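You operate a simulated robot arm through the tools that you are given. There is no shell and no other tool.

You are at the controls of a simulated robot arm. One attempt, no reset.

## Task
Jog the slim pink stack square and lay it back where it was.
Fine: side stop at SLIM, strength LOW, air on; load it at rest; switch and air off before you lift it out; leave the other stacks.

It is judged by the outcome, as a careful person would: the job done as asked, and still so three seconds after it is handed in. It fails if anything else is knocked over, pushed out of place, dropped, spilled or broken.

## Robot
A 6-joint arm with a two-finger gripper, fixed in place. Base frame: the origin is at the foot of the arm, x ahead of it, y to its left, z up. Units: mm, rad, N and s.
Its first joint turns from -2.897 to 2.897 rad. Payload 2.45 kg.
Tool frame: the origin (TCP) lies between the finger pads and is the grasp point; the fingertips stand 20 mm ahead of it; z points along the fingers, y is the line along which they close. The gripper opens to 140 mm. The gripper's body begins 168 mm behind the TCP.
Orientation is told as [roll, pitch, yaw] about the base's x, y, z axes, in that order, counted from this pose: with the fingers straight down and closing along the base's y, the tool's x points along the base's -x, its y along +y and its z along -z.

## Interface
- The arm moves only by the tool nudge_tool. Its argument "deltas" is a list that holds one entry, the list of rows, each a list of 7 numbers: the shift along the tool's x, y, z in units of 25 mm (1.0 is 25 mm), then the turn, a rotation vector about the tool's x, y, z in units of 4 degrees (1.0 is 4 degrees), then the gripper command, from -1 (fully open) to 1 (shut), values between in proportion. In form: [[[x, y, z, rx, ry, rz, fingers], ...]]. A call has 1 to 20 rows; each row shifts and turns the commanded pose from where the row before left it, along the tool's axes as they then stand. A call with a number of a shift or a turn outside -1 to 1 is refused whole. Rows are played at 5 a second. More than 50 mm and 0.15 rad between two rows, or a gripper value outside its range, and nothing of the call is played. A pose out of reach is approached as far as the arm can. The call stops where the force on the tool passes 90 N (or 10 N more than at its start, if that is more) or the arm is blocked; 0.2 s more then pass. The fingers move at their own pace (about 45 mm/s each) and stop on an object; they squeeze with about 36 N. The grip force told is the motor's: it shows also when the fingers shut on nothing. Time passes only in rows, and 0.2 s behind the last, so rows that do not move let the fingers close. The reply holds the time, the measured pose of the TCP, the force on the tool along the base axes, the opening and the grip force, in the units named above and with some noise, with the torque about the TCP (base axes, N m) and any sound that the robot's microphone picked up.
- Cameras (640 x 400 px; columns grow to the right, rows downward): "scene" is fixed at [392.1, 655.6, 1591.6]; the picture's right is [-0.76, -0.65, 0.00], its down [-0.55, 0.65, -0.53] and it looks along [0.34, -0.40, -0.85] (base axes); focal length 264 px, centre (320, 200). "wrist" rides on the gripper at [78, 11, -209] in the tool frame; the picture's right is [-0.14, 0.99, 0.00], its down [-0.92, -0.13, -0.37] and it looks along [-0.37, -0.05, 0.93] (tool axes); focal length 280 px, centre (320, 200). There is no depth. A picture from a camera that has moved, and an enlarged one, comes with that camera's place and axes in the base frame and with its lens. The place of the scene camera against the robot may be out by one fixed shift of up to 25 mm in any direction.
- grab_frame(camera): a new picture of that camera. No time passes.
- enlarge(camera, box): a new picture of the part [left, top, right, bottom] of that camera's present view, enlarged. No time passes.
- sign_off(): hands the job in; it is judged then, once.

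Nothing tells you positions but the pictures and the camera data. Unless the task says otherwise, let go and move clear before handing in.

The tools are called as a command line: name --argument value ..., lists and objects as JSON in quotes. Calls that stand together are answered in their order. nudge_tool: Moves the arm, as the interface text tells. Its arguments: {"type":"object","properties":{"deltas":{"type":"array"}},"required":["deltas"]} The other tools are called the same way: grab_frame (camera) takes a picture; enlarge (camera, box) takes an enlarged picture of a part of a camera's view; sign_off () hands the job in.

At the start:

```text
time: 0.0
tool_pos: [670.6, 29.3, 1144.1]
orientation: [0.001, -0.001, 0.0]
force: [-0.8, -0.1, 0.0]
torque: [-0.01, 0.01, -0.02]
opening: 140.1
grasp_force: 0.1
```

scene: 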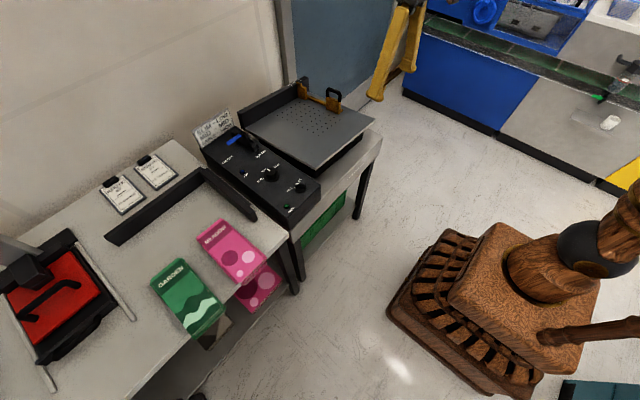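
wrist: 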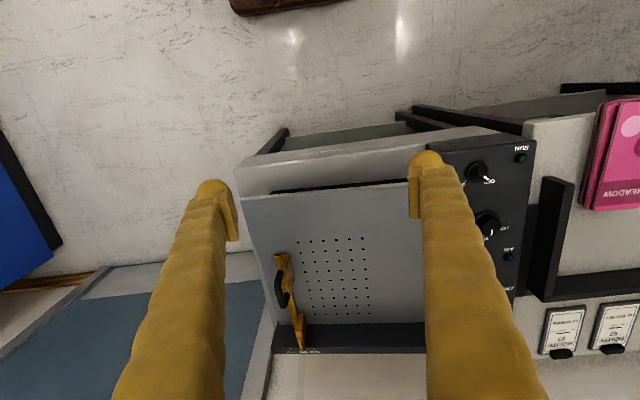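

I see a paper jogger (tilted perforated table with an adjustable yellow side stop and a control panel) and a side table with a pink and a green stack. I'll look closer at the panel, stop and stacks before moving.

enlarge --camera "scene" --box '[190, 70, 390, 230]'

enlarge --camera "scene" --box '[80, 140, 310, 345]'

enlarge --camera "wrist" --box '[400, 120, 560, 310]'

enlarge --camera "wrist" --box '[230, 120, 440, 360]'

enlarge --camera "scene" --box '[185, 100, 265, 170]'

```text
2.50 times, centred on (290, 150) of scene
camera zoom: at [392.1, 655.6, 1591.6], right [-0.76, -0.65, 0.0], down [-0.55, 0.65, -0.53], along [0.34, -0.4, -0.85], focal length 661 px, centre (395, 325)
```

zoom: 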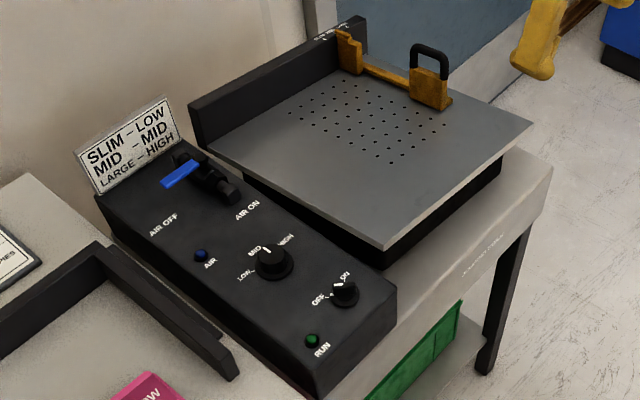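

```text
1.95 times, centred on (195, 242) of scene
camera zoom: at [392.1, 655.6, 1591.6], right [-0.76, -0.65, 0.0], down [-0.55, 0.65, -0.53], along [0.34, -0.4, -0.85], focal length 516 px, centre (564, 117)
```

zoom: 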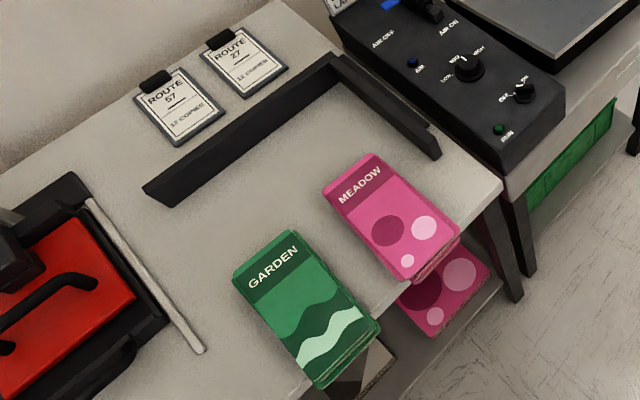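

```text
2.11 times, centred on (480, 215) of wrist
camera zoom: at [591.9, 40.8, 1353.9], right [0.14, 0.99, 0.0], down [0.92, -0.13, 0.37], along [0.37, -0.05, -0.93], focal length 590 px, centre (-17, 168)
```

zoom: 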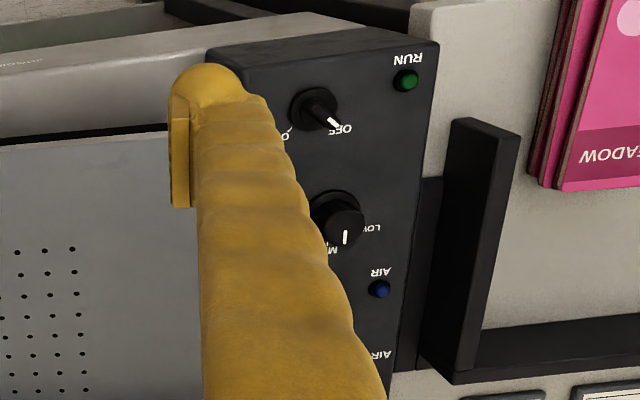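

```text
1.67 times, centred on (335, 240) of wrist
camera zoom: at [591.9, 40.8, 1353.9], right [0.14, 0.99, 0.0], down [0.92, -0.13, 0.37], along [0.37, -0.05, -0.93], focal length 467 px, centre (295, 133)
```

zoom: 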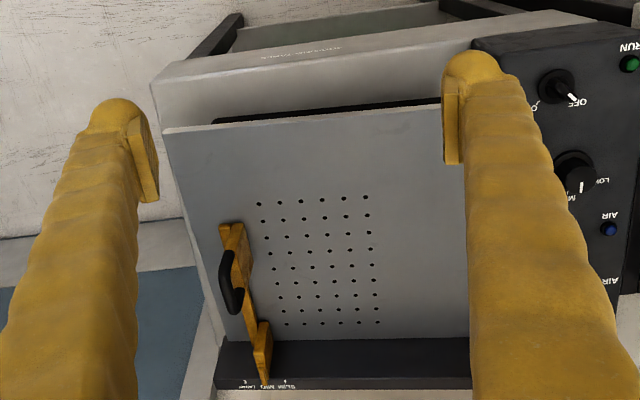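

```text
5.71 times, centred on (225, 135) of scene
camera zoom: at [392.1, 655.6, 1591.6], right [-0.76, -0.65, 0.0], down [-0.55, 0.65, -0.53], along [0.34, -0.4, -0.85], focal length 1510 px, centre (863, 571)
```

zoom: 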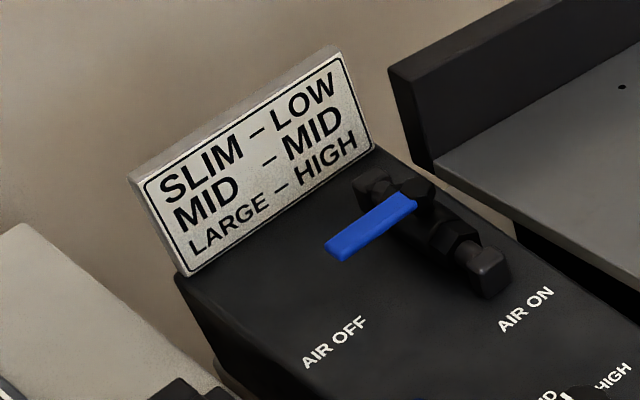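

The jogger panel sits ahead at about (760, 390, 845), and the pink stack is on the table to its left. I'll move the wrist camera over to the left at height to triangulate accurately.

nudge_tool --deltas '[[[0.5, 1, 0, 0, 0, 0, -1], [0.5, 1, 0, 0, 0, 0, -1], [0.5, 1, 0, 0, 0, 0, -1], [0.5, 1, 0, 0, 0, 0, -1], [0.5, 1, 0, 0, 0, 0, -1], [0.5, 1, 0, 0, 0, 0, -1], [0.5, 1, 0, 0, 0, 0, -1], [0.5, 1, 0, 0, 0, 0, -1], [0, 1, 0, 0, 0, 0, -1], [0, 1, 0, 0, 0, 0, -1], [0, 1, 0, 0, 0, 0, -1], [0, 1, 0, 0, 0, 0, -1], [0, 1, 0, 0, 0, 0, -1], [0, 1, 0, 0, 0, 0, -1], [0, 1, 0, 0, 0, 0, -1], [0, 1, 0, 0, 0, 0, -1], [0, 1, 0, 0, 0, 0, -1], [0, 1, 0, 0, 0, 0, -1], [0, 1, 0, 0, 0, 0, -1], [0, 1, 0, 0, 0, 0, -1]]]'

grab_frame --camera "wrist"

grab_frame --camera "scene"

```text
time: 4.2
tool_pos: [568.7, 530.6, 1146.2]
orientation: [0.0, -0.003, 0.001]
force: [-1.0, 0.1, -1.0]
torque: [0.0, -0.01, -0.01]
opening: 139.8
grasp_force: 0.1
```

```text
taken
camera wrist: at [490.7, 541.2, 1355.2], right [0.14, 0.99, 0.0], down [0.92, -0.13, 0.37], along [0.37, -0.05, -0.93], focal length 280 px, centre (320, 200)
```

wrist: 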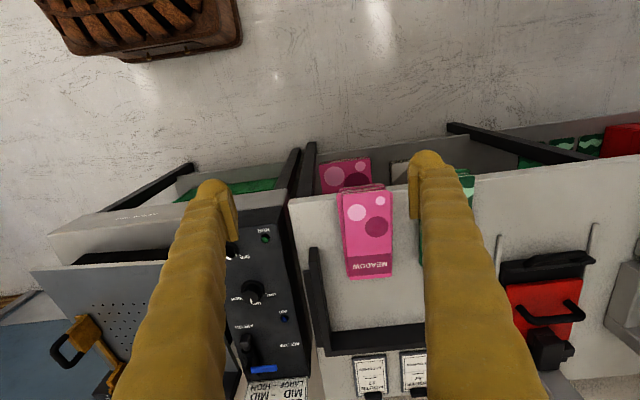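

```text
taken
```

scene: 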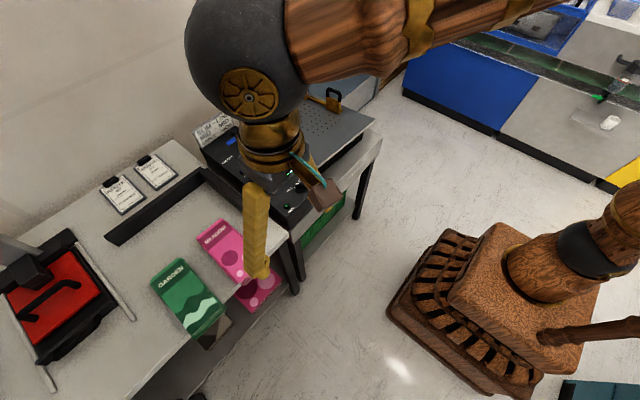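

enlarge --camera "wrist" --box '[290, 170, 440, 290]'

enlarge --camera "wrist" --box '[200, 200, 330, 400]'

enlarge --camera "wrist" --box '[20, 240, 200, 400]'

```text
3.33 times, centred on (365, 230) of wrist
camera zoom: at [490.7, 541.2, 1355.2], right [0.14, 0.99, 0.0], down [0.92, -0.13, 0.37], along [0.37, -0.05, -0.93], focal length 935 px, centre (170, 100)
```

zoom: 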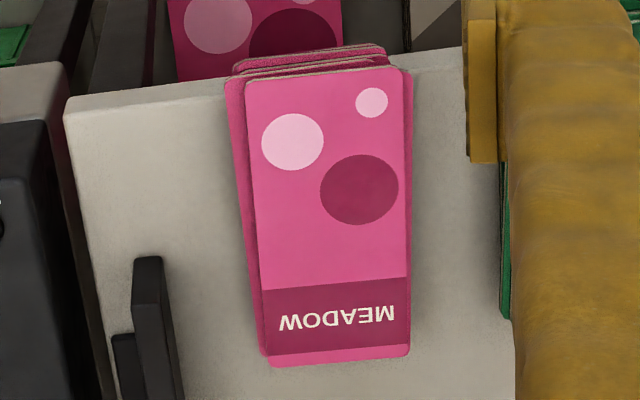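

```text
2.00 times, centred on (265, 300) of wrist
camera zoom: at [490.7, 541.2, 1355.2], right [0.14, 0.99, 0.0], down [0.92, -0.13, 0.37], along [0.37, -0.05, -0.93], focal length 561 px, centre (430, 0)
```

zoom: 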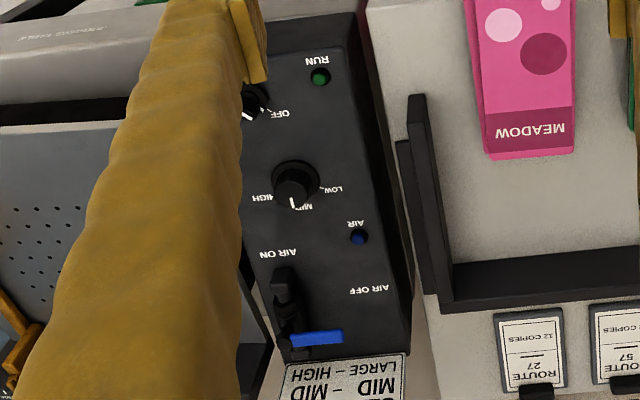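

```text
2.50 times, centred on (110, 320) of wrist
camera zoom: at [490.7, 541.2, 1355.2], right [0.14, 0.99, 0.0], down [0.92, -0.13, 0.37], along [0.37, -0.05, -0.93], focal length 701 px, centre (845, -100)
```

zoom: 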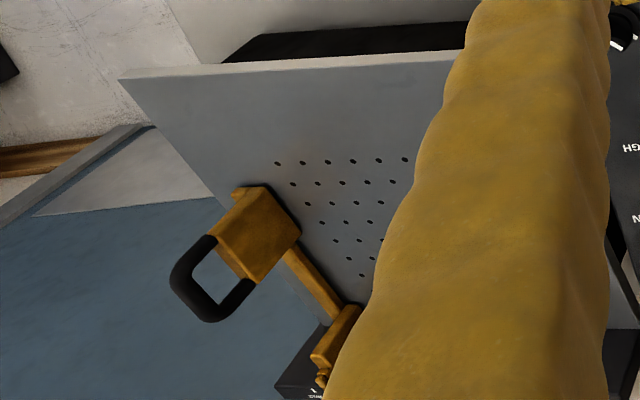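

The pink stack is at roughly (690–830, 560–620) on the table edge, and the air lever is far out near (1115, 315). I'll take more wrist views for triangulation, first closer to the pink stack.

nudge_tool --deltas '[[[0.5, 0.5, 1, 0, 0, 0, -1], [0.5, 0.5, 1, 0, 0, 0, -1], [0.5, 0.5, 1, 0, 0, 0, -1], [0.5, 0.5, 1, 0, 0, 0, -1], [0, 0, 1, 0, 0, 0, -1]]]'

grab_frame --camera "wrist"

enlarge --camera "wrist" --box '[230, 180, 430, 305]'

```text
time: 5.4
tool_pos: [520.2, 578.0, 1020.7]
orientation: [0.0, -0.002, 0.0]
force: [-0.2, 0.0, -0.2]
torque: [0.04, 0.0, -0.01]
opening: 140.0
grasp_force: 0.0
```

```text
taken
camera wrist: at [441.6, 589.5, 1229.5], right [0.14, 0.99, 0.0], down [0.92, -0.13, 0.37], along [0.37, -0.05, -0.93], focal length 280 px, centre (320, 200)
```

wrist: 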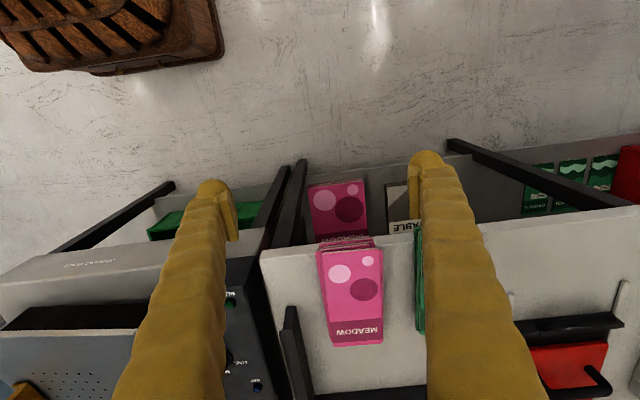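

```text
3.20 times, centred on (330, 242) of wrist
camera zoom: at [441.6, 589.5, 1229.5], right [0.14, 0.99, 0.0], down [0.92, -0.13, 0.37], along [0.37, -0.05, -0.93], focal length 897 px, centre (288, 64)
```

zoom: 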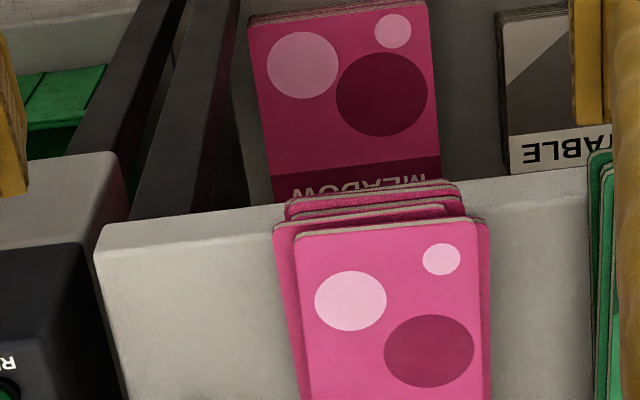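

The pink stack's top is at about (696–904, 555–650, z 829), roughly 94 mm wide, 207 mm long and 18 mm thick, lying on a table at z≈811. Now I'll view the jogger from closer to its centre line.

nudge_tool --deltas '[[[0, -1, -1, 0, 0, 0, -1], [0, -1, -1, 0, 0, 0, -1], [0, -1, -1, 0, 0, 0, -1], [0, -1, -1, 0, 0, 0, -1], [0, -1, 0, 0, 0, 0, -1], [-1, -1, 0, 0, 0, 0, -1], [-1, -1, 0, 0, 0, 0, -1], [-1, -1, 0, 0, 0, 0, -1], [-1, -1, 0, 0, 0, 0, -1], [-1, -1, 0, 0, 0, 0, -1], [-1, -1, 0, 0, 0, 0, -1], [-1, -1, 0, 0, 0, 0, -1], [-1, -1, 0, 0, 0, 0, -1], [0, -1, 0, 0, 0, 0, -1], [0, -1, 0, 0, 0, 0, -1], [0, -1, 0, 0, 0, 0, -1]]]'

grab_frame --camera "wrist"

enlarge --camera "wrist" --box '[160, 200, 480, 400]'

grab_frame --camera "scene"

```text
time: 8.8
tool_pos: [722.0, 180.3, 1119.8]
orientation: [0.001, -0.001, 0.0]
force: [0.3, 0.2, -0.3]
torque: [-0.02, 0.03, 0.0]
opening: 140.0
grasp_force: 0.1
```

```text
taken
camera wrist: at [643.7, 190.9, 1328.8], right [0.14, 0.99, 0.0], down [0.92, -0.13, 0.37], along [0.37, -0.05, -0.93], focal length 280 px, centre (320, 200)
```

wrist: 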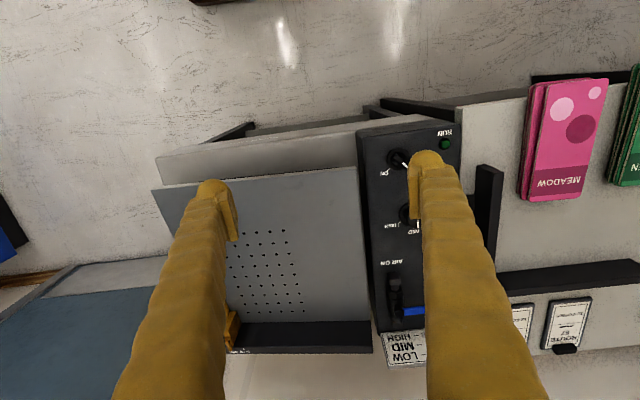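

```text
2.00 times, centred on (320, 300) of wrist
camera zoom: at [643.7, 190.9, 1328.8], right [0.14, 0.99, 0.0], down [0.92, -0.13, 0.37], along [0.37, -0.05, -0.93], focal length 561 px, centre (320, 0)
```

zoom: 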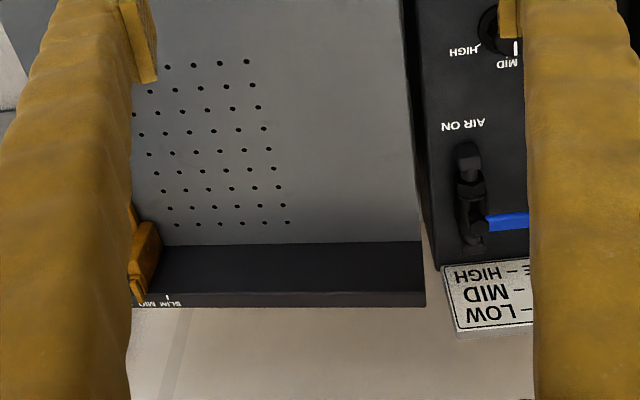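

```text
taken
```

scene: 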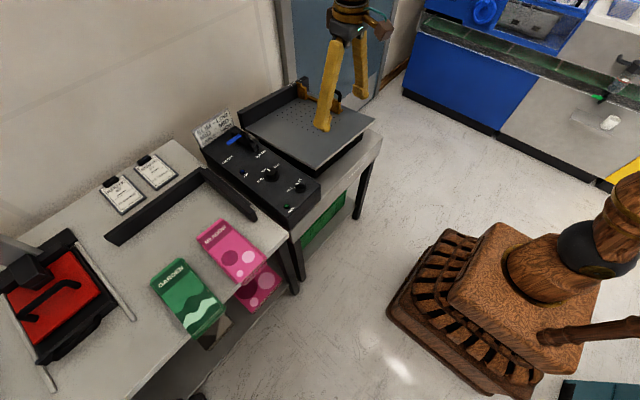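

The fingers hide the stop, so I'll shift right to put the side stop in the middle of the view.

nudge_tool --deltas '[[[0, -1, 0, 0, 0, 0, -1], [0, -1, 0, 0, 0, 0, -1], [0, -1, 0, 0, 0, 0, -1], [0, -1, 0, 0, 0, 0, -1], [0, -1, 0, 0, 0, 0, -1], [0, -0.4, 0, 0, 0, 0, -1]]]'

grab_frame --camera "wrist"

enlarge --camera "wrist" --box '[220, 200, 420, 400]'

enlarge --camera "wrist" --box '[230, 290, 390, 390]'

enlarge --camera "scene" --box '[270, 70, 390, 145]'

```text
time: 10.2
tool_pos: [721.3, 42.9, 1118.8]
orientation: [-0.001, -0.001, 0.0]
force: [0.1, 0.7, 0.6]
torque: [0.0, 0.0, -0.02]
opening: 140.0
grasp_force: 0.0
```

```text
taken
camera wrist: at [642.5, 54.5, 1328.3], right [0.14, 0.99, 0.0], down [0.92, -0.13, 0.37], along [0.37, -0.05, -0.93], focal length 280 px, centre (320, 200)
```

wrist: 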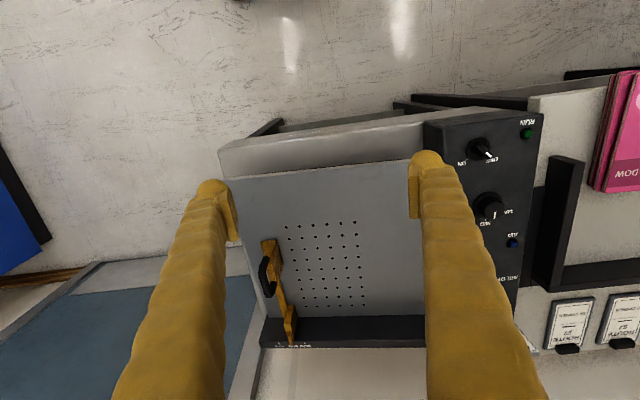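

```text
2.00 times, centred on (320, 300) of wrist
camera zoom: at [642.5, 54.5, 1328.3], right [0.14, 0.99, 0.0], down [0.92, -0.13, 0.37], along [0.37, -0.05, -0.93], focal length 561 px, centre (320, 0)
```

zoom: 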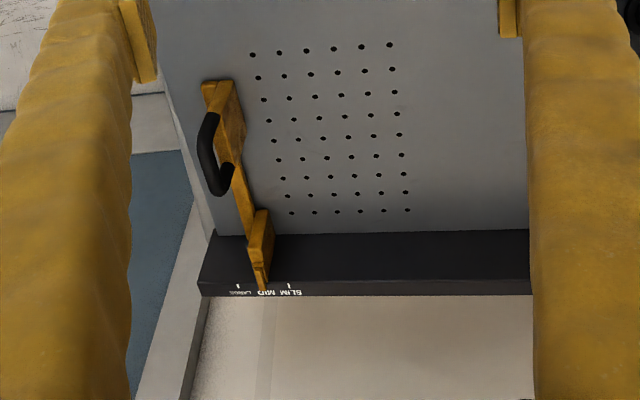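

```text
4.00 times, centred on (310, 340) of wrist
camera zoom: at [642.5, 54.5, 1328.3], right [0.14, 0.99, 0.0], down [0.92, -0.13, 0.37], along [0.37, -0.05, -0.93], focal length 1122 px, centre (360, -360)
```

zoom: 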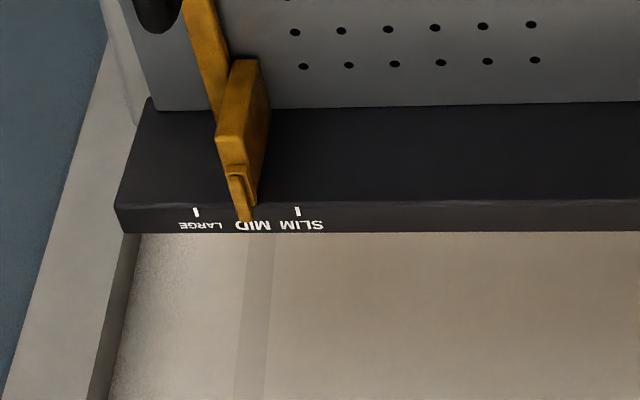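

```text
5.33 times, centred on (330, 108) of scene
camera zoom: at [392.1, 655.6, 1591.6], right [-0.76, -0.65, 0.0], down [-0.55, 0.65, -0.53], along [0.34, -0.4, -0.85], focal length 1410 px, centre (267, 693)
```

zoom: 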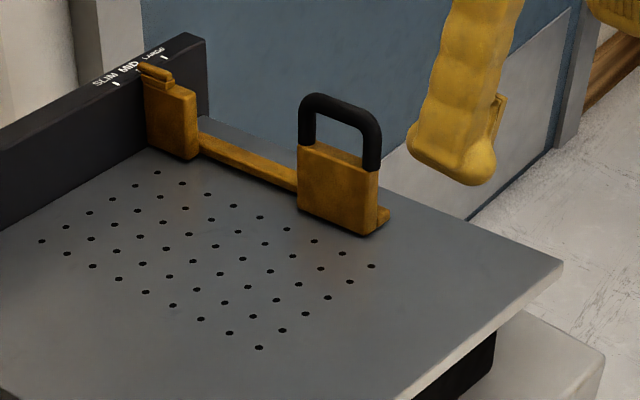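

The side stop's pointer is at MID, with SLIM toward +y, and it slides on the rear fence (z≈870, x≈1155). The deck tilts down toward the fence. Next I'll centre the view on the control panel.

nudge_tool --deltas '[[[0, 1, 0, 0, 0, 0, -1], [0, 1, 0, 0, 0, 0, -1], [0, 1, 0, 0, 0, 0, -1], [0, 1, 0, 0, 0, 0, -1], [0, 1, 0, 0, 0, 0, -1], [0, 1, 0, 0, 0, 0, -1], [0, 1, 0, 0, 0, 0, -1], [0, 1, 0, 0, 0, 0, -1], [0, 1, 0, 0, 0, 0, -1], [0, 1, 0, 0, 0, 0, -1], [0, 1, 0, 0, 0, 0, -1], [0, 1, 0, 0, 0, 0, -1]]]'

enlarge --camera "wrist" --box '[220, 100, 420, 225]'

enlarge --camera "wrist" --box '[220, 225, 420, 350]'

grab_frame --camera "wrist"

```text
time: 12.8
tool_pos: [718.9, 345.3, 1121.5]
orientation: [0.001, -0.003, 0.002]
force: [0.1, -0.2, -0.1]
torque: [0.0, -0.01, -0.05]
opening: 140.3
grasp_force: 0.0
```

```text
3.20 times, centred on (320, 162) of wrist
camera zoom: at [641.3, 356.3, 1330.4], right [0.14, 0.99, 0.0], down [0.92, -0.13, 0.37], along [0.37, -0.05, -0.93], focal length 897 px, centre (320, 320)
```

zoom: 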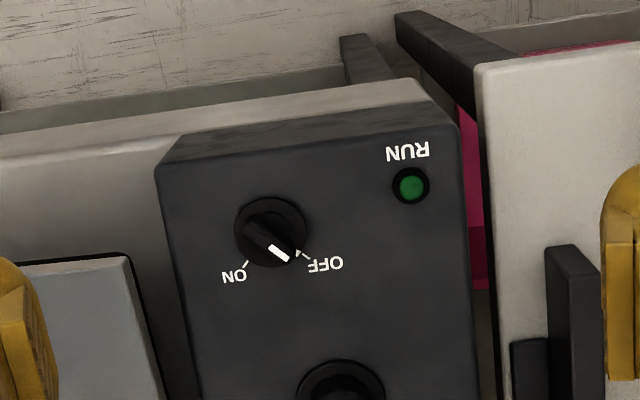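

```text
3.20 times, centred on (320, 288) of wrist
camera zoom: at [641.3, 356.3, 1330.4], right [0.14, 0.99, 0.0], down [0.92, -0.13, 0.37], along [0.37, -0.05, -0.93], focal length 897 px, centre (320, -80)
```

zoom: 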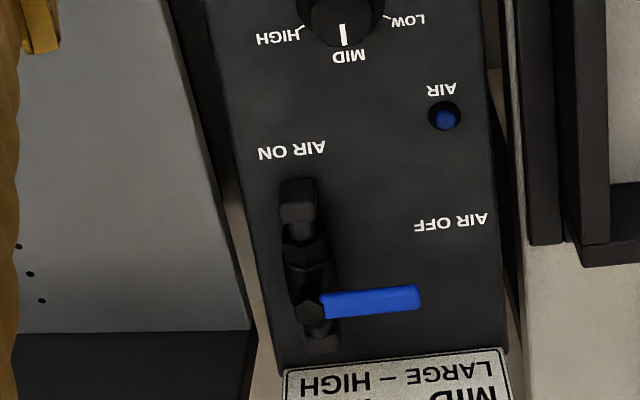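

```text
taken
camera wrist: at [641.3, 356.3, 1330.4], right [0.14, 0.99, 0.0], down [0.92, -0.13, 0.37], along [0.37, -0.05, -0.93], focal length 280 px, centre (320, 200)
```

wrist: 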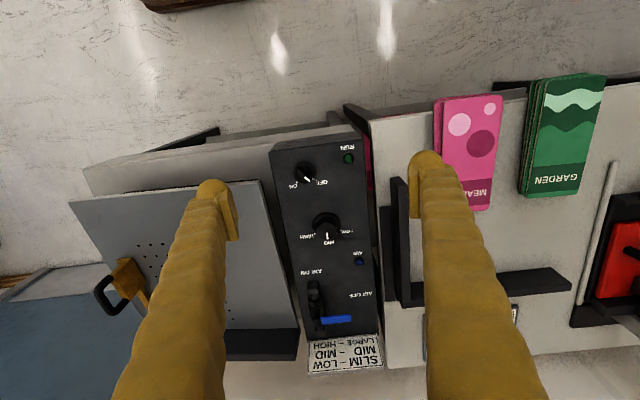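

The panel is flat at z≈845: RUN switch near (776, 310), lever handle at z≈898 from (1072, 292) to (1072, 360). The deck slopes toward the fence/stop corner, so I'll move in for a close look at the stop.

nudge_tool --deltas '[[[-1, -1, 0, 0, 0, 0, -1], [-1, -1, 0, 0, 0, 0, -1], [-1, -1, 0, 0, 0, 0, -1], [-1, -1, 0, 0, 0, 0, -1], [0, -1, 0, 0, 0, 0, -1], [0, -1, 0, 0, 0, 0, -1], [0, -1, 0, 0, 0, 0, -1], [0, -1, 0, 0, 0, 0, -1], [0, -1, 0.5, 0, 0, 0, -1], [0, -1, 1, 0, 0, 0, -1], [0, -1, 1, 0, 0, 0, -1], [0, 0, 1, 0, 0, 0, -1]]]'

grab_frame --camera "wrist"

enlarge --camera "wrist" --box '[220, 150, 420, 400]'

```text
time: 15.4
tool_pos: [819.0, 69.7, 1032.0]
orientation: [0.0, -0.002, 0.003]
force: [-0.3, -0.4, -0.6]
torque: [0.0, 0.0, -0.01]
opening: 139.6
grasp_force: 0.1
```

```text
taken
camera wrist: at [740.5, 80.8, 1240.7], right [0.14, 0.99, 0.0], down [0.92, -0.13, 0.37], along [0.37, -0.05, -0.93], focal length 280 px, centre (320, 200)
```

wrist: 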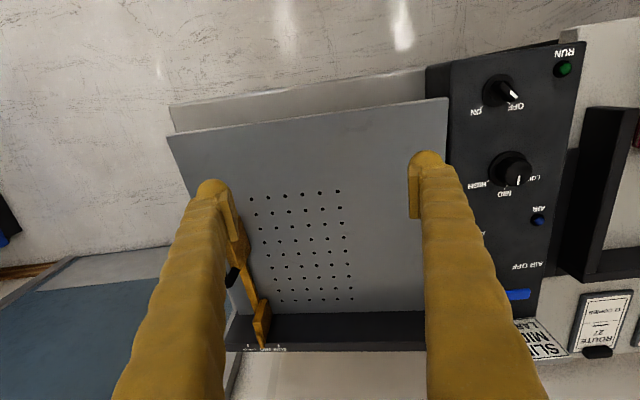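

```text
1.60 times, centred on (320, 275) of wrist
camera zoom: at [740.5, 80.8, 1240.7], right [0.14, 0.99, 0.0], down [0.92, -0.13, 0.37], along [0.37, -0.05, -0.93], focal length 449 px, centre (320, 80)
```

zoom: 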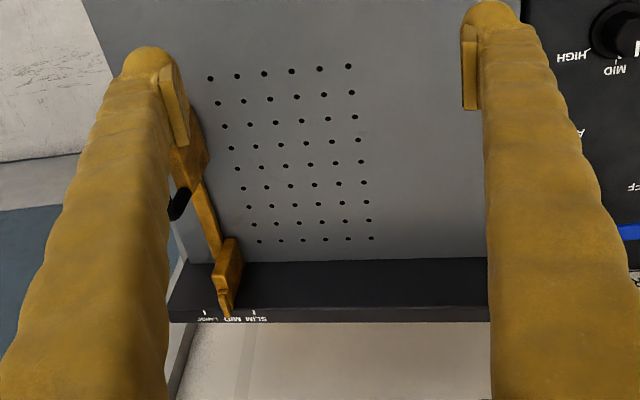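

I'll shift sideways so the stop sits between the fingers in the picture.

nudge_tool --deltas '[[[-0.6, -1, 0, 0, 0, 0, -1], [-0.6, -1, 0, 0, 0, 0, -1], [0, -1, 0, 0, 0, 0, -1], [0, -1, 0, 0, 0, 0, -1], [0, -1, 0, 0, 0, 0, -1], [0, -0.6, 0, 0, 0, 0, -1]]]'

grab_frame --camera "wrist"

enlarge --camera "wrist" --box '[240, 180, 400, 340]'

enlarge --camera "scene" --box '[280, 70, 360, 120]'

```text
time: 16.8
tool_pos: [849.9, -70.3, 1033.4]
orientation: [0.001, 0.0, 0.0]
force: [-0.1, -0.5, -0.2]
torque: [-0.02, -0.03, 0.01]
opening: 140.1
grasp_force: 0.0
```

```text
taken
camera wrist: at [771.8, -59.6, 1241.2], right [0.14, 0.99, 0.0], down [0.92, -0.13, 0.37], along [0.37, -0.05, -0.93], focal length 280 px, centre (320, 200)
```

wrist: 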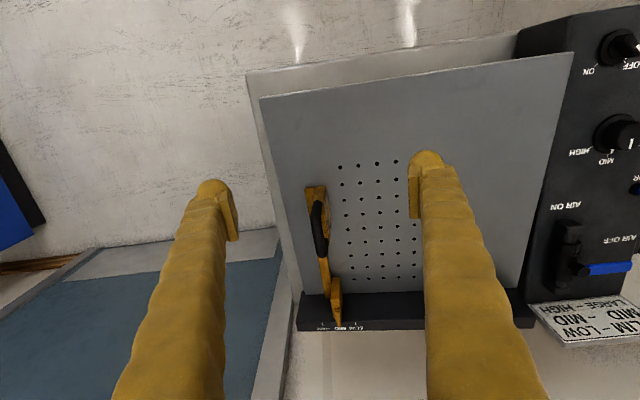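

```text
2.50 times, centred on (320, 260) of wrist
camera zoom: at [771.8, -59.6, 1241.2], right [0.14, 0.99, 0.0], down [0.92, -0.13, 0.37], along [0.37, -0.05, -0.93], focal length 701 px, centre (320, 50)
```

zoom: 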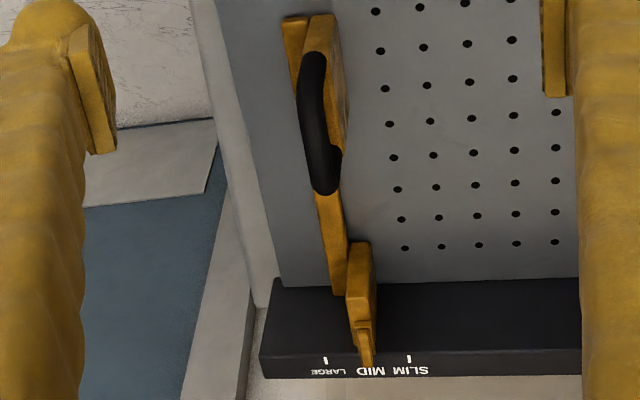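

```text
8.00 times, centred on (320, 95) of scene
camera zoom: at [392.1, 655.6, 1591.6], right [-0.76, -0.65, 0.0], down [-0.55, 0.65, -0.53], along [0.34, -0.4, -0.85], focal length 2115 px, centre (320, 1040)
```

zoom: 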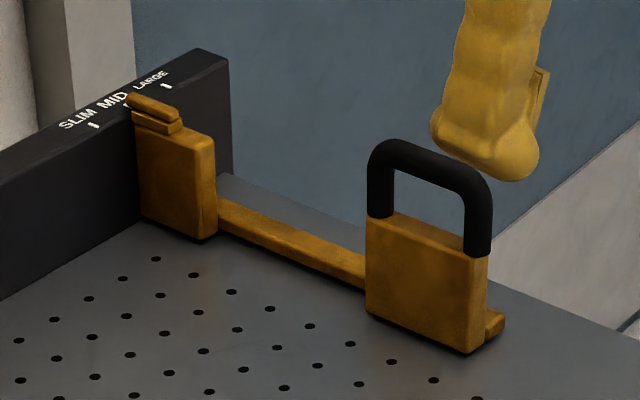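

The stop has two blocks standing proud of a low bar with a black loop handle; the loop's top is around (950, -87, ~910). I'll move above the handle and check alignment before gripping.

nudge_tool --deltas '[[[-1, -0.16, 0.3, 0, 0, 0, -0.4], [-1, -0.16, 0.3, 0, 0, 0, -0.4], [-1, -0.16, 0.3, 0, 0, 0, -0.4], [-1, -0.19, 0.5, 0, 0, 0, -0.4], [0, 0, 0, 0, 0, 0, -0.4]]]'

grab_frame --camera "wrist"

enlarge --camera "scene" --box '[280, 50, 380, 120]'

```text
time: 18.0
tool_pos: [949.9, -87.4, 996.3]
orientation: [0.0, 0.001, 0.001]
force: [0.0, -0.4, -0.8]
torque: [-0.04, 0.0, -0.01]
opening: 98.2
grasp_force: 0.0
```

```text
taken
camera wrist: at [872.6, -76.4, 1206.1], right [0.14, 0.99, 0.0], down [0.92, -0.13, 0.37], along [0.37, -0.05, -0.93], focal length 280 px, centre (320, 200)
```

wrist: 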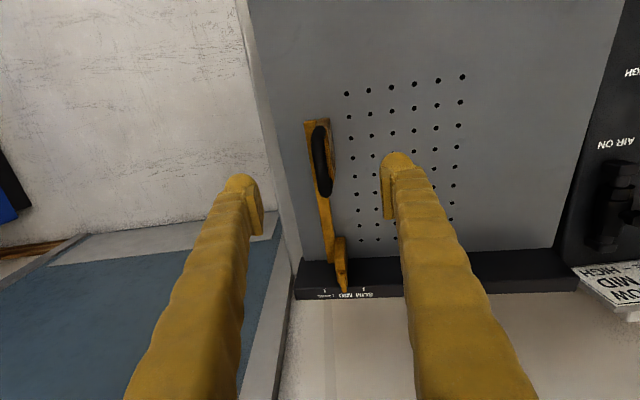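

```text
5.71 times, centred on (330, 85) of scene
camera zoom: at [392.1, 655.6, 1591.6], right [-0.76, -0.65, 0.0], down [-0.55, 0.65, -0.53], along [0.34, -0.4, -0.85], focal length 1510 px, centre (263, 857)
```

zoom: 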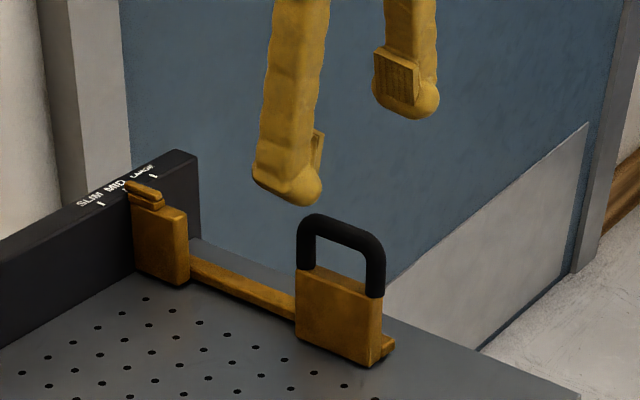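

Stereo puts the loop bar at about (951, -86, ~895). The fingers straddle it, so I'll descend with a moderate opening and check.

nudge_tool --deltas '[[[0, 0, 1, 0, 0, 0, 0], [0, 0, 1, 0, 0, 0, 0], [0, 0.05, 1, 0, 0, 0, 0], [0, 0, 0.6, 0, 0, 0, 0], [0, 0, 0, 0, 0, 0, 0]]]'

grab_frame --camera "wrist"

enlarge --camera "scene" --box '[280, 50, 380, 120]'

```text
time: 19.2
tool_pos: [950.0, -85.3, 907.3]
orientation: [-0.001, -0.001, 0.0]
force: [0.3, 0.0, 0.3]
torque: [0.02, 0.01, 0.02]
opening: 70.1
grasp_force: 0.0
```

```text
taken
camera wrist: at [872.2, -73.3, 1116.5], right [0.14, 0.99, 0.0], down [0.92, -0.13, 0.37], along [0.37, -0.05, -0.93], focal length 280 px, centre (320, 200)
```

wrist: 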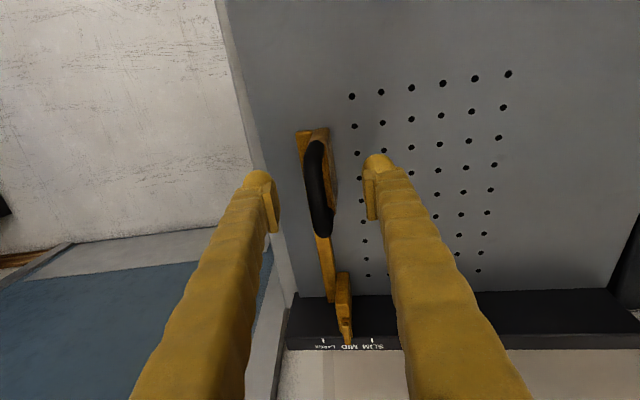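

```text
5.71 times, centred on (330, 85) of scene
camera zoom: at [392.1, 655.6, 1591.6], right [-0.76, -0.65, 0.0], down [-0.55, 0.65, -0.53], along [0.34, -0.4, -0.85], focal length 1510 px, centre (263, 857)
```

zoom: 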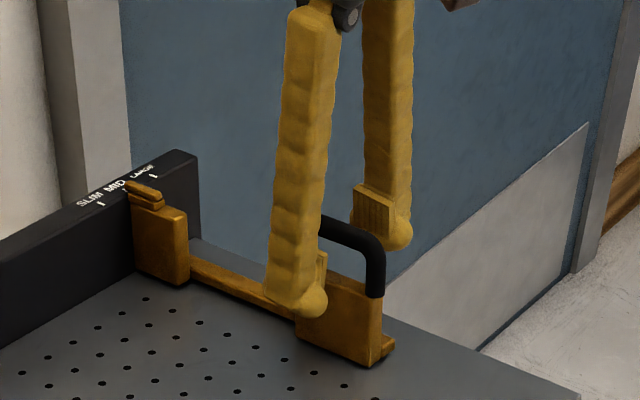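

The fingers straddle the handle with nothing touched. Closing on it now.

nudge_tool --deltas '[[[0, 0, 0, 0, 0, 0, 0.5], [0, 0, 0, 0, 0, 0, 0.9], [0, 0, 0, 0, 0, 0, 0.9], [0, 0, 0, 0, 0, 0, 0.9], [0, 0, 0, 0, 0, 0, 0.9], [0, 0, 0, 0, 0, 0, 0.9]]]'

grab_frame --camera "wrist"

```text
time: 20.6
tool_pos: [950.5, -84.9, 907.7]
orientation: [0.001, -0.002, 0.001]
force: [-0.1, -8.5, 13.3]
torque: [0.34, 0.1, 0.58]
opening: 8.3
grasp_force: 36.4
```

```text
taken
camera wrist: at [872.1, -73.6, 1117.3], right [0.14, 0.99, 0.0], down [0.92, -0.13, 0.37], along [0.37, -0.05, -0.93], focal length 280 px, centre (320, 200)
```

wrist: 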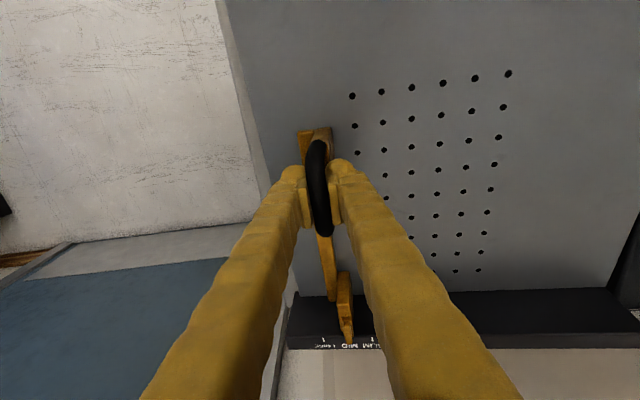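

The handle is gripped. I'll slide it toward +y, following the deck's slight rise, in small steps.

nudge_tool --deltas '[[[0, 0.25, -0.025, 0, 0, 0, 1], [0, 0.25, -0.025, 0, 0, 0, 1], [0, 0.25, -0.025, 0, 0, 0, 1], [0, 0.15, -0.015, 0, 0, 0, 1], [0, 0, 0, 0, 0, 0, 1]]]'

enlarge --camera "wrist" --box '[260, 280, 420, 380]'

enlarge --camera "scene" --box '[280, 70, 340, 110]'

```text
time: 21.8
tool_pos: [951.0, -62.9, 909.4]
orientation: [0.001, -0.004, 0.001]
force: [15.0, 1.0, 30.1]
torque: [0.25, 0.05, 0.64]
opening: 8.3
grasp_force: 36.0
```

```text
4.00 times, centred on (340, 330) of wrist
camera zoom: at [871.8, -52.2, 1119.5], right [0.14, 0.99, 0.0], down [0.92, -0.13, 0.37], along [0.37, -0.05, -0.93], focal length 1122 px, centre (240, -320)
```

zoom: 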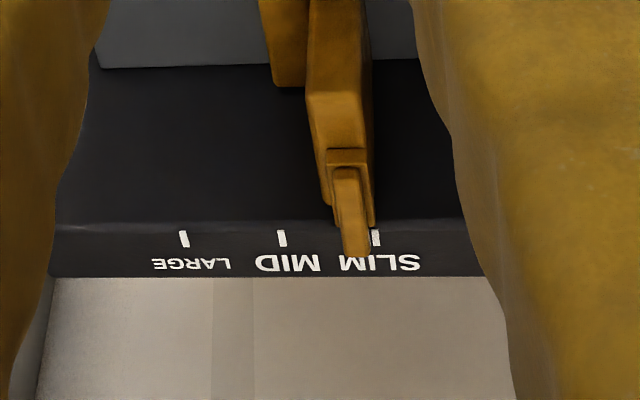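

```text
10.00 times, centred on (310, 90) of scene
camera zoom: at [392.1, 655.6, 1591.6], right [-0.76, -0.65, 0.0], down [-0.55, 0.65, -0.53], along [0.34, -0.4, -0.85], focal length 2643 px, centre (420, 1300)
```

zoom: 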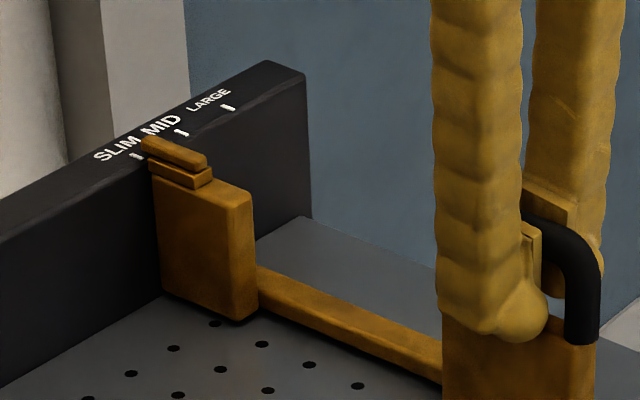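

The pointer is about 6 mm short of SLIM. I'll continue, lifting slightly to ease the vertical load.

nudge_tool --deltas '[[[0, 0.12, -0.06, 0, 0, 0, 1], [0, 0.11, -0.03, 0, 0, 0, 1], [0, 0, 0, 0, 0, 0, 1]]]'

enlarge --camera "wrist" --box '[260, 280, 420, 380]'

enlarge --camera "scene" --box '[280, 70, 340, 110]'

```text
time: 22.6
tool_pos: [950.9, -58.3, 910.9]
orientation: [-0.001, -0.002, 0.0]
force: [28.8, -10.1, 5.4]
torque: [0.39, 0.06, 0.61]
opening: 8.2
grasp_force: 35.5
```

```text
4.00 times, centred on (340, 330) of wrist
camera zoom: at [872.2, -46.9, 1120.2], right [0.14, 0.99, 0.0], down [0.92, -0.13, 0.37], along [0.37, -0.05, -0.93], focal length 1122 px, centre (240, -320)
```

zoom: 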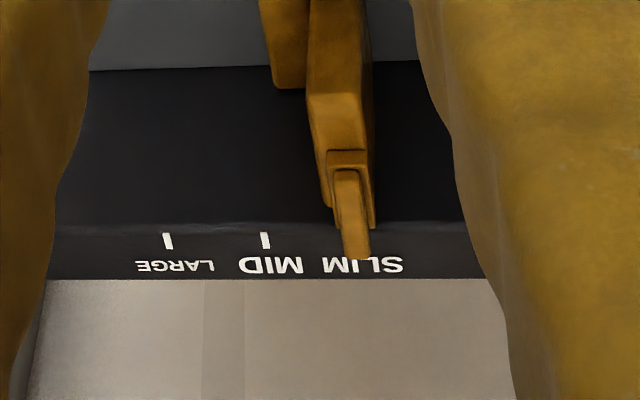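

```text
10.00 times, centred on (310, 90) of scene
camera zoom: at [392.1, 655.6, 1591.6], right [-0.76, -0.65, 0.0], down [-0.55, 0.65, -0.53], along [0.34, -0.4, -0.85], focal length 2643 px, centre (420, 1300)
```

zoom: 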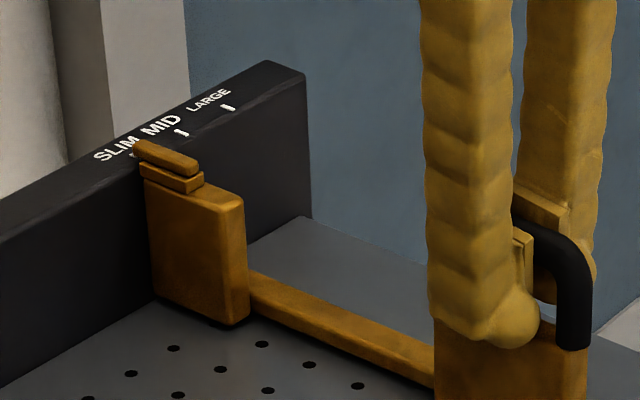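

It's nearly at SLIM, perhaps 1.5 mm short. One small further step, also relieving the side load in x.

nudge_tool --deltas '[[[-0.04, 0.06, -0.01, 0, 0, 0, 1], [0, 0, 0, 0, 0, 0, 1]]]'

enlarge --camera "wrist" --box '[260, 280, 420, 380]'

```text
time: 23.2
tool_pos: [949.3, -56.5, 911.1]
orientation: [0.0, 0.002, 0.0]
force: [-0.1, -36.3, -0.8]
torque: [0.6, 0.24, 0.69]
opening: 8.4
grasp_force: 36.4
```

```text
4.00 times, centred on (340, 330) of wrist
camera zoom: at [872.8, -46.7, 1120.5], right [0.14, 0.99, 0.0], down [0.92, -0.13, 0.37], along [0.36, -0.05, -0.93], focal length 1122 px, centre (240, -320)
```

zoom: 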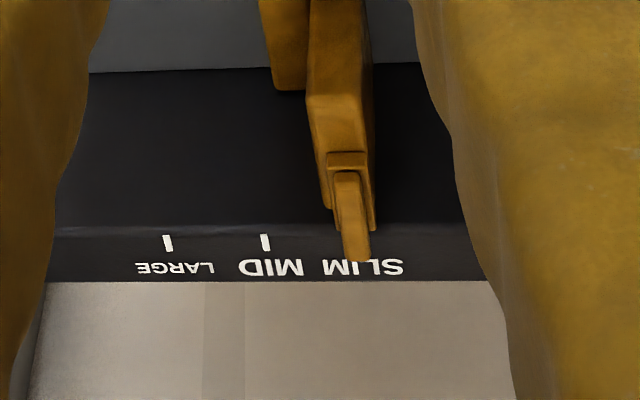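

A resisting force in y shows the stop at its end of travel, on SLIM. Releasing and rising.

nudge_tool --deltas '[[[0, -0.04, 0, 0, 0, 0, 0.5], [0, 0, 0, 0, 0, 0, 0.2], [0, 0, 0, 0, 0, 0, 0.2], [0, 0, -1, 0, 0, 0, 0.2], [0, 0, -1, 0, 0, 0, 0.2], [0, 0, -1, 0, 0, 0, -0.4], [0, 0, -1, 0, 0, 0, -0.4]]]'

grab_frame --camera "wrist"

enlarge --camera "wrist" --box '[260, 220, 420, 320]'

enlarge --camera "scene" --box '[280, 70, 360, 120]'

```text
time: 24.8
tool_pos: [951.3, -55.4, 1012.5]
orientation: [0.001, 0.0, 0.001]
force: [0.3, 0.7, 0.3]
torque: [0.02, -0.01, 0.0]
opening: 98.3
grasp_force: 0.0
```

```text
taken
camera wrist: at [873.6, -43.9, 1221.5], right [0.14, 0.99, 0.0], down [0.92, -0.13, 0.37], along [0.37, -0.05, -0.93], focal length 280 px, centre (320, 200)
```

wrist: 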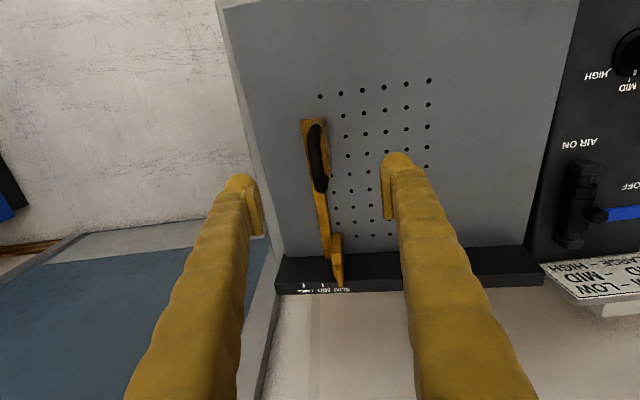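

```text
4.00 times, centred on (340, 270) of wrist
camera zoom: at [873.6, -43.9, 1221.5], right [0.14, 0.99, 0.0], down [0.92, -0.13, 0.37], along [0.37, -0.05, -0.93], focal length 1122 px, centre (240, -80)
```

zoom: 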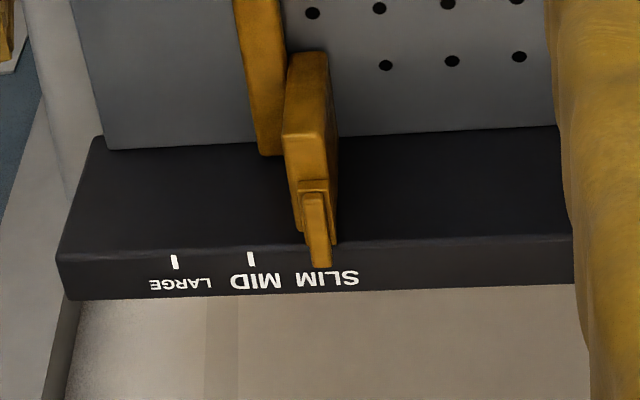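

```text
8.00 times, centred on (320, 95) of scene
camera zoom: at [392.1, 655.6, 1591.6], right [-0.76, -0.65, 0.0], down [-0.55, 0.65, -0.53], along [0.34, -0.4, -0.85], focal length 2115 px, centre (320, 1040)
```

zoom: 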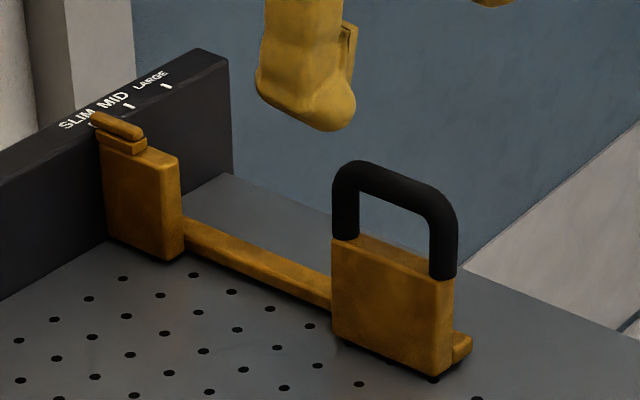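

Compared with its MID alignment, the pointer still looks 2–3 mm short of the SLIM tick. I'll regrip and ease it further to the tick.

nudge_tool --deltas '[[[0, 0.08, 1, 0, 0, 0, 0], [0, 0, 1, 0, 0, 0, 0], [0, 0, 1, 0, 0, 0, 0], [0, 0, 1, 0, 0, 0, 0], [0, 0, 0, 0, 0, 0, 0.7], [0, 0, 0, 0, 0, 0, 1], [0, 0, 0, 0, 0, 0, 1], [0, 0, 0, 0, 0, 0, 1], [0, 0, 0, 0, 0, 0, 1]]]'

enlarge --camera "wrist" --box '[260, 280, 420, 380]'

enlarge --camera "scene" --box '[280, 70, 360, 120]'

```text
time: 26.8
tool_pos: [951.9, -57.6, 909.3]
orientation: [-0.002, 0.0, 0.0]
force: [3.4, -49.7, -5.7]
torque: [1.26, 0.07, 0.28]
opening: 10.0
grasp_force: 34.7
```

```text
4.00 times, centred on (340, 330) of wrist
camera zoom: at [874.0, -45.7, 1119.5], right [0.14, 0.99, 0.0], down [0.92, -0.13, 0.37], along [0.37, -0.05, -0.93], focal length 1122 px, centre (240, -320)
```

zoom: 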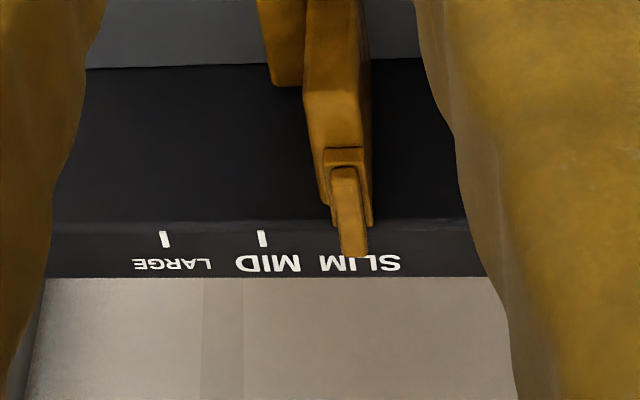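

```text
8.00 times, centred on (320, 95) of scene
camera zoom: at [392.1, 655.6, 1591.6], right [-0.76, -0.65, 0.0], down [-0.55, 0.65, -0.53], along [0.34, -0.4, -0.85], focal length 2115 px, centre (320, 1040)
```

zoom: 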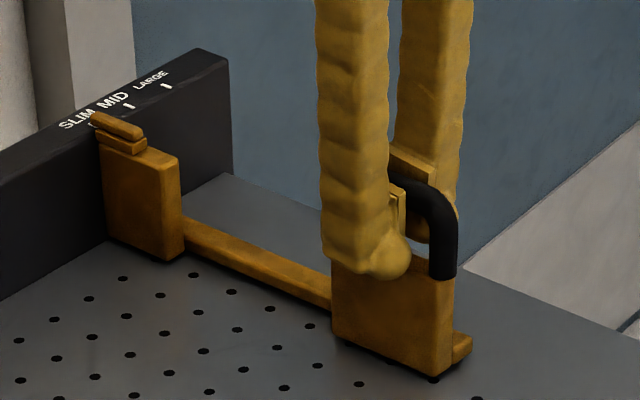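

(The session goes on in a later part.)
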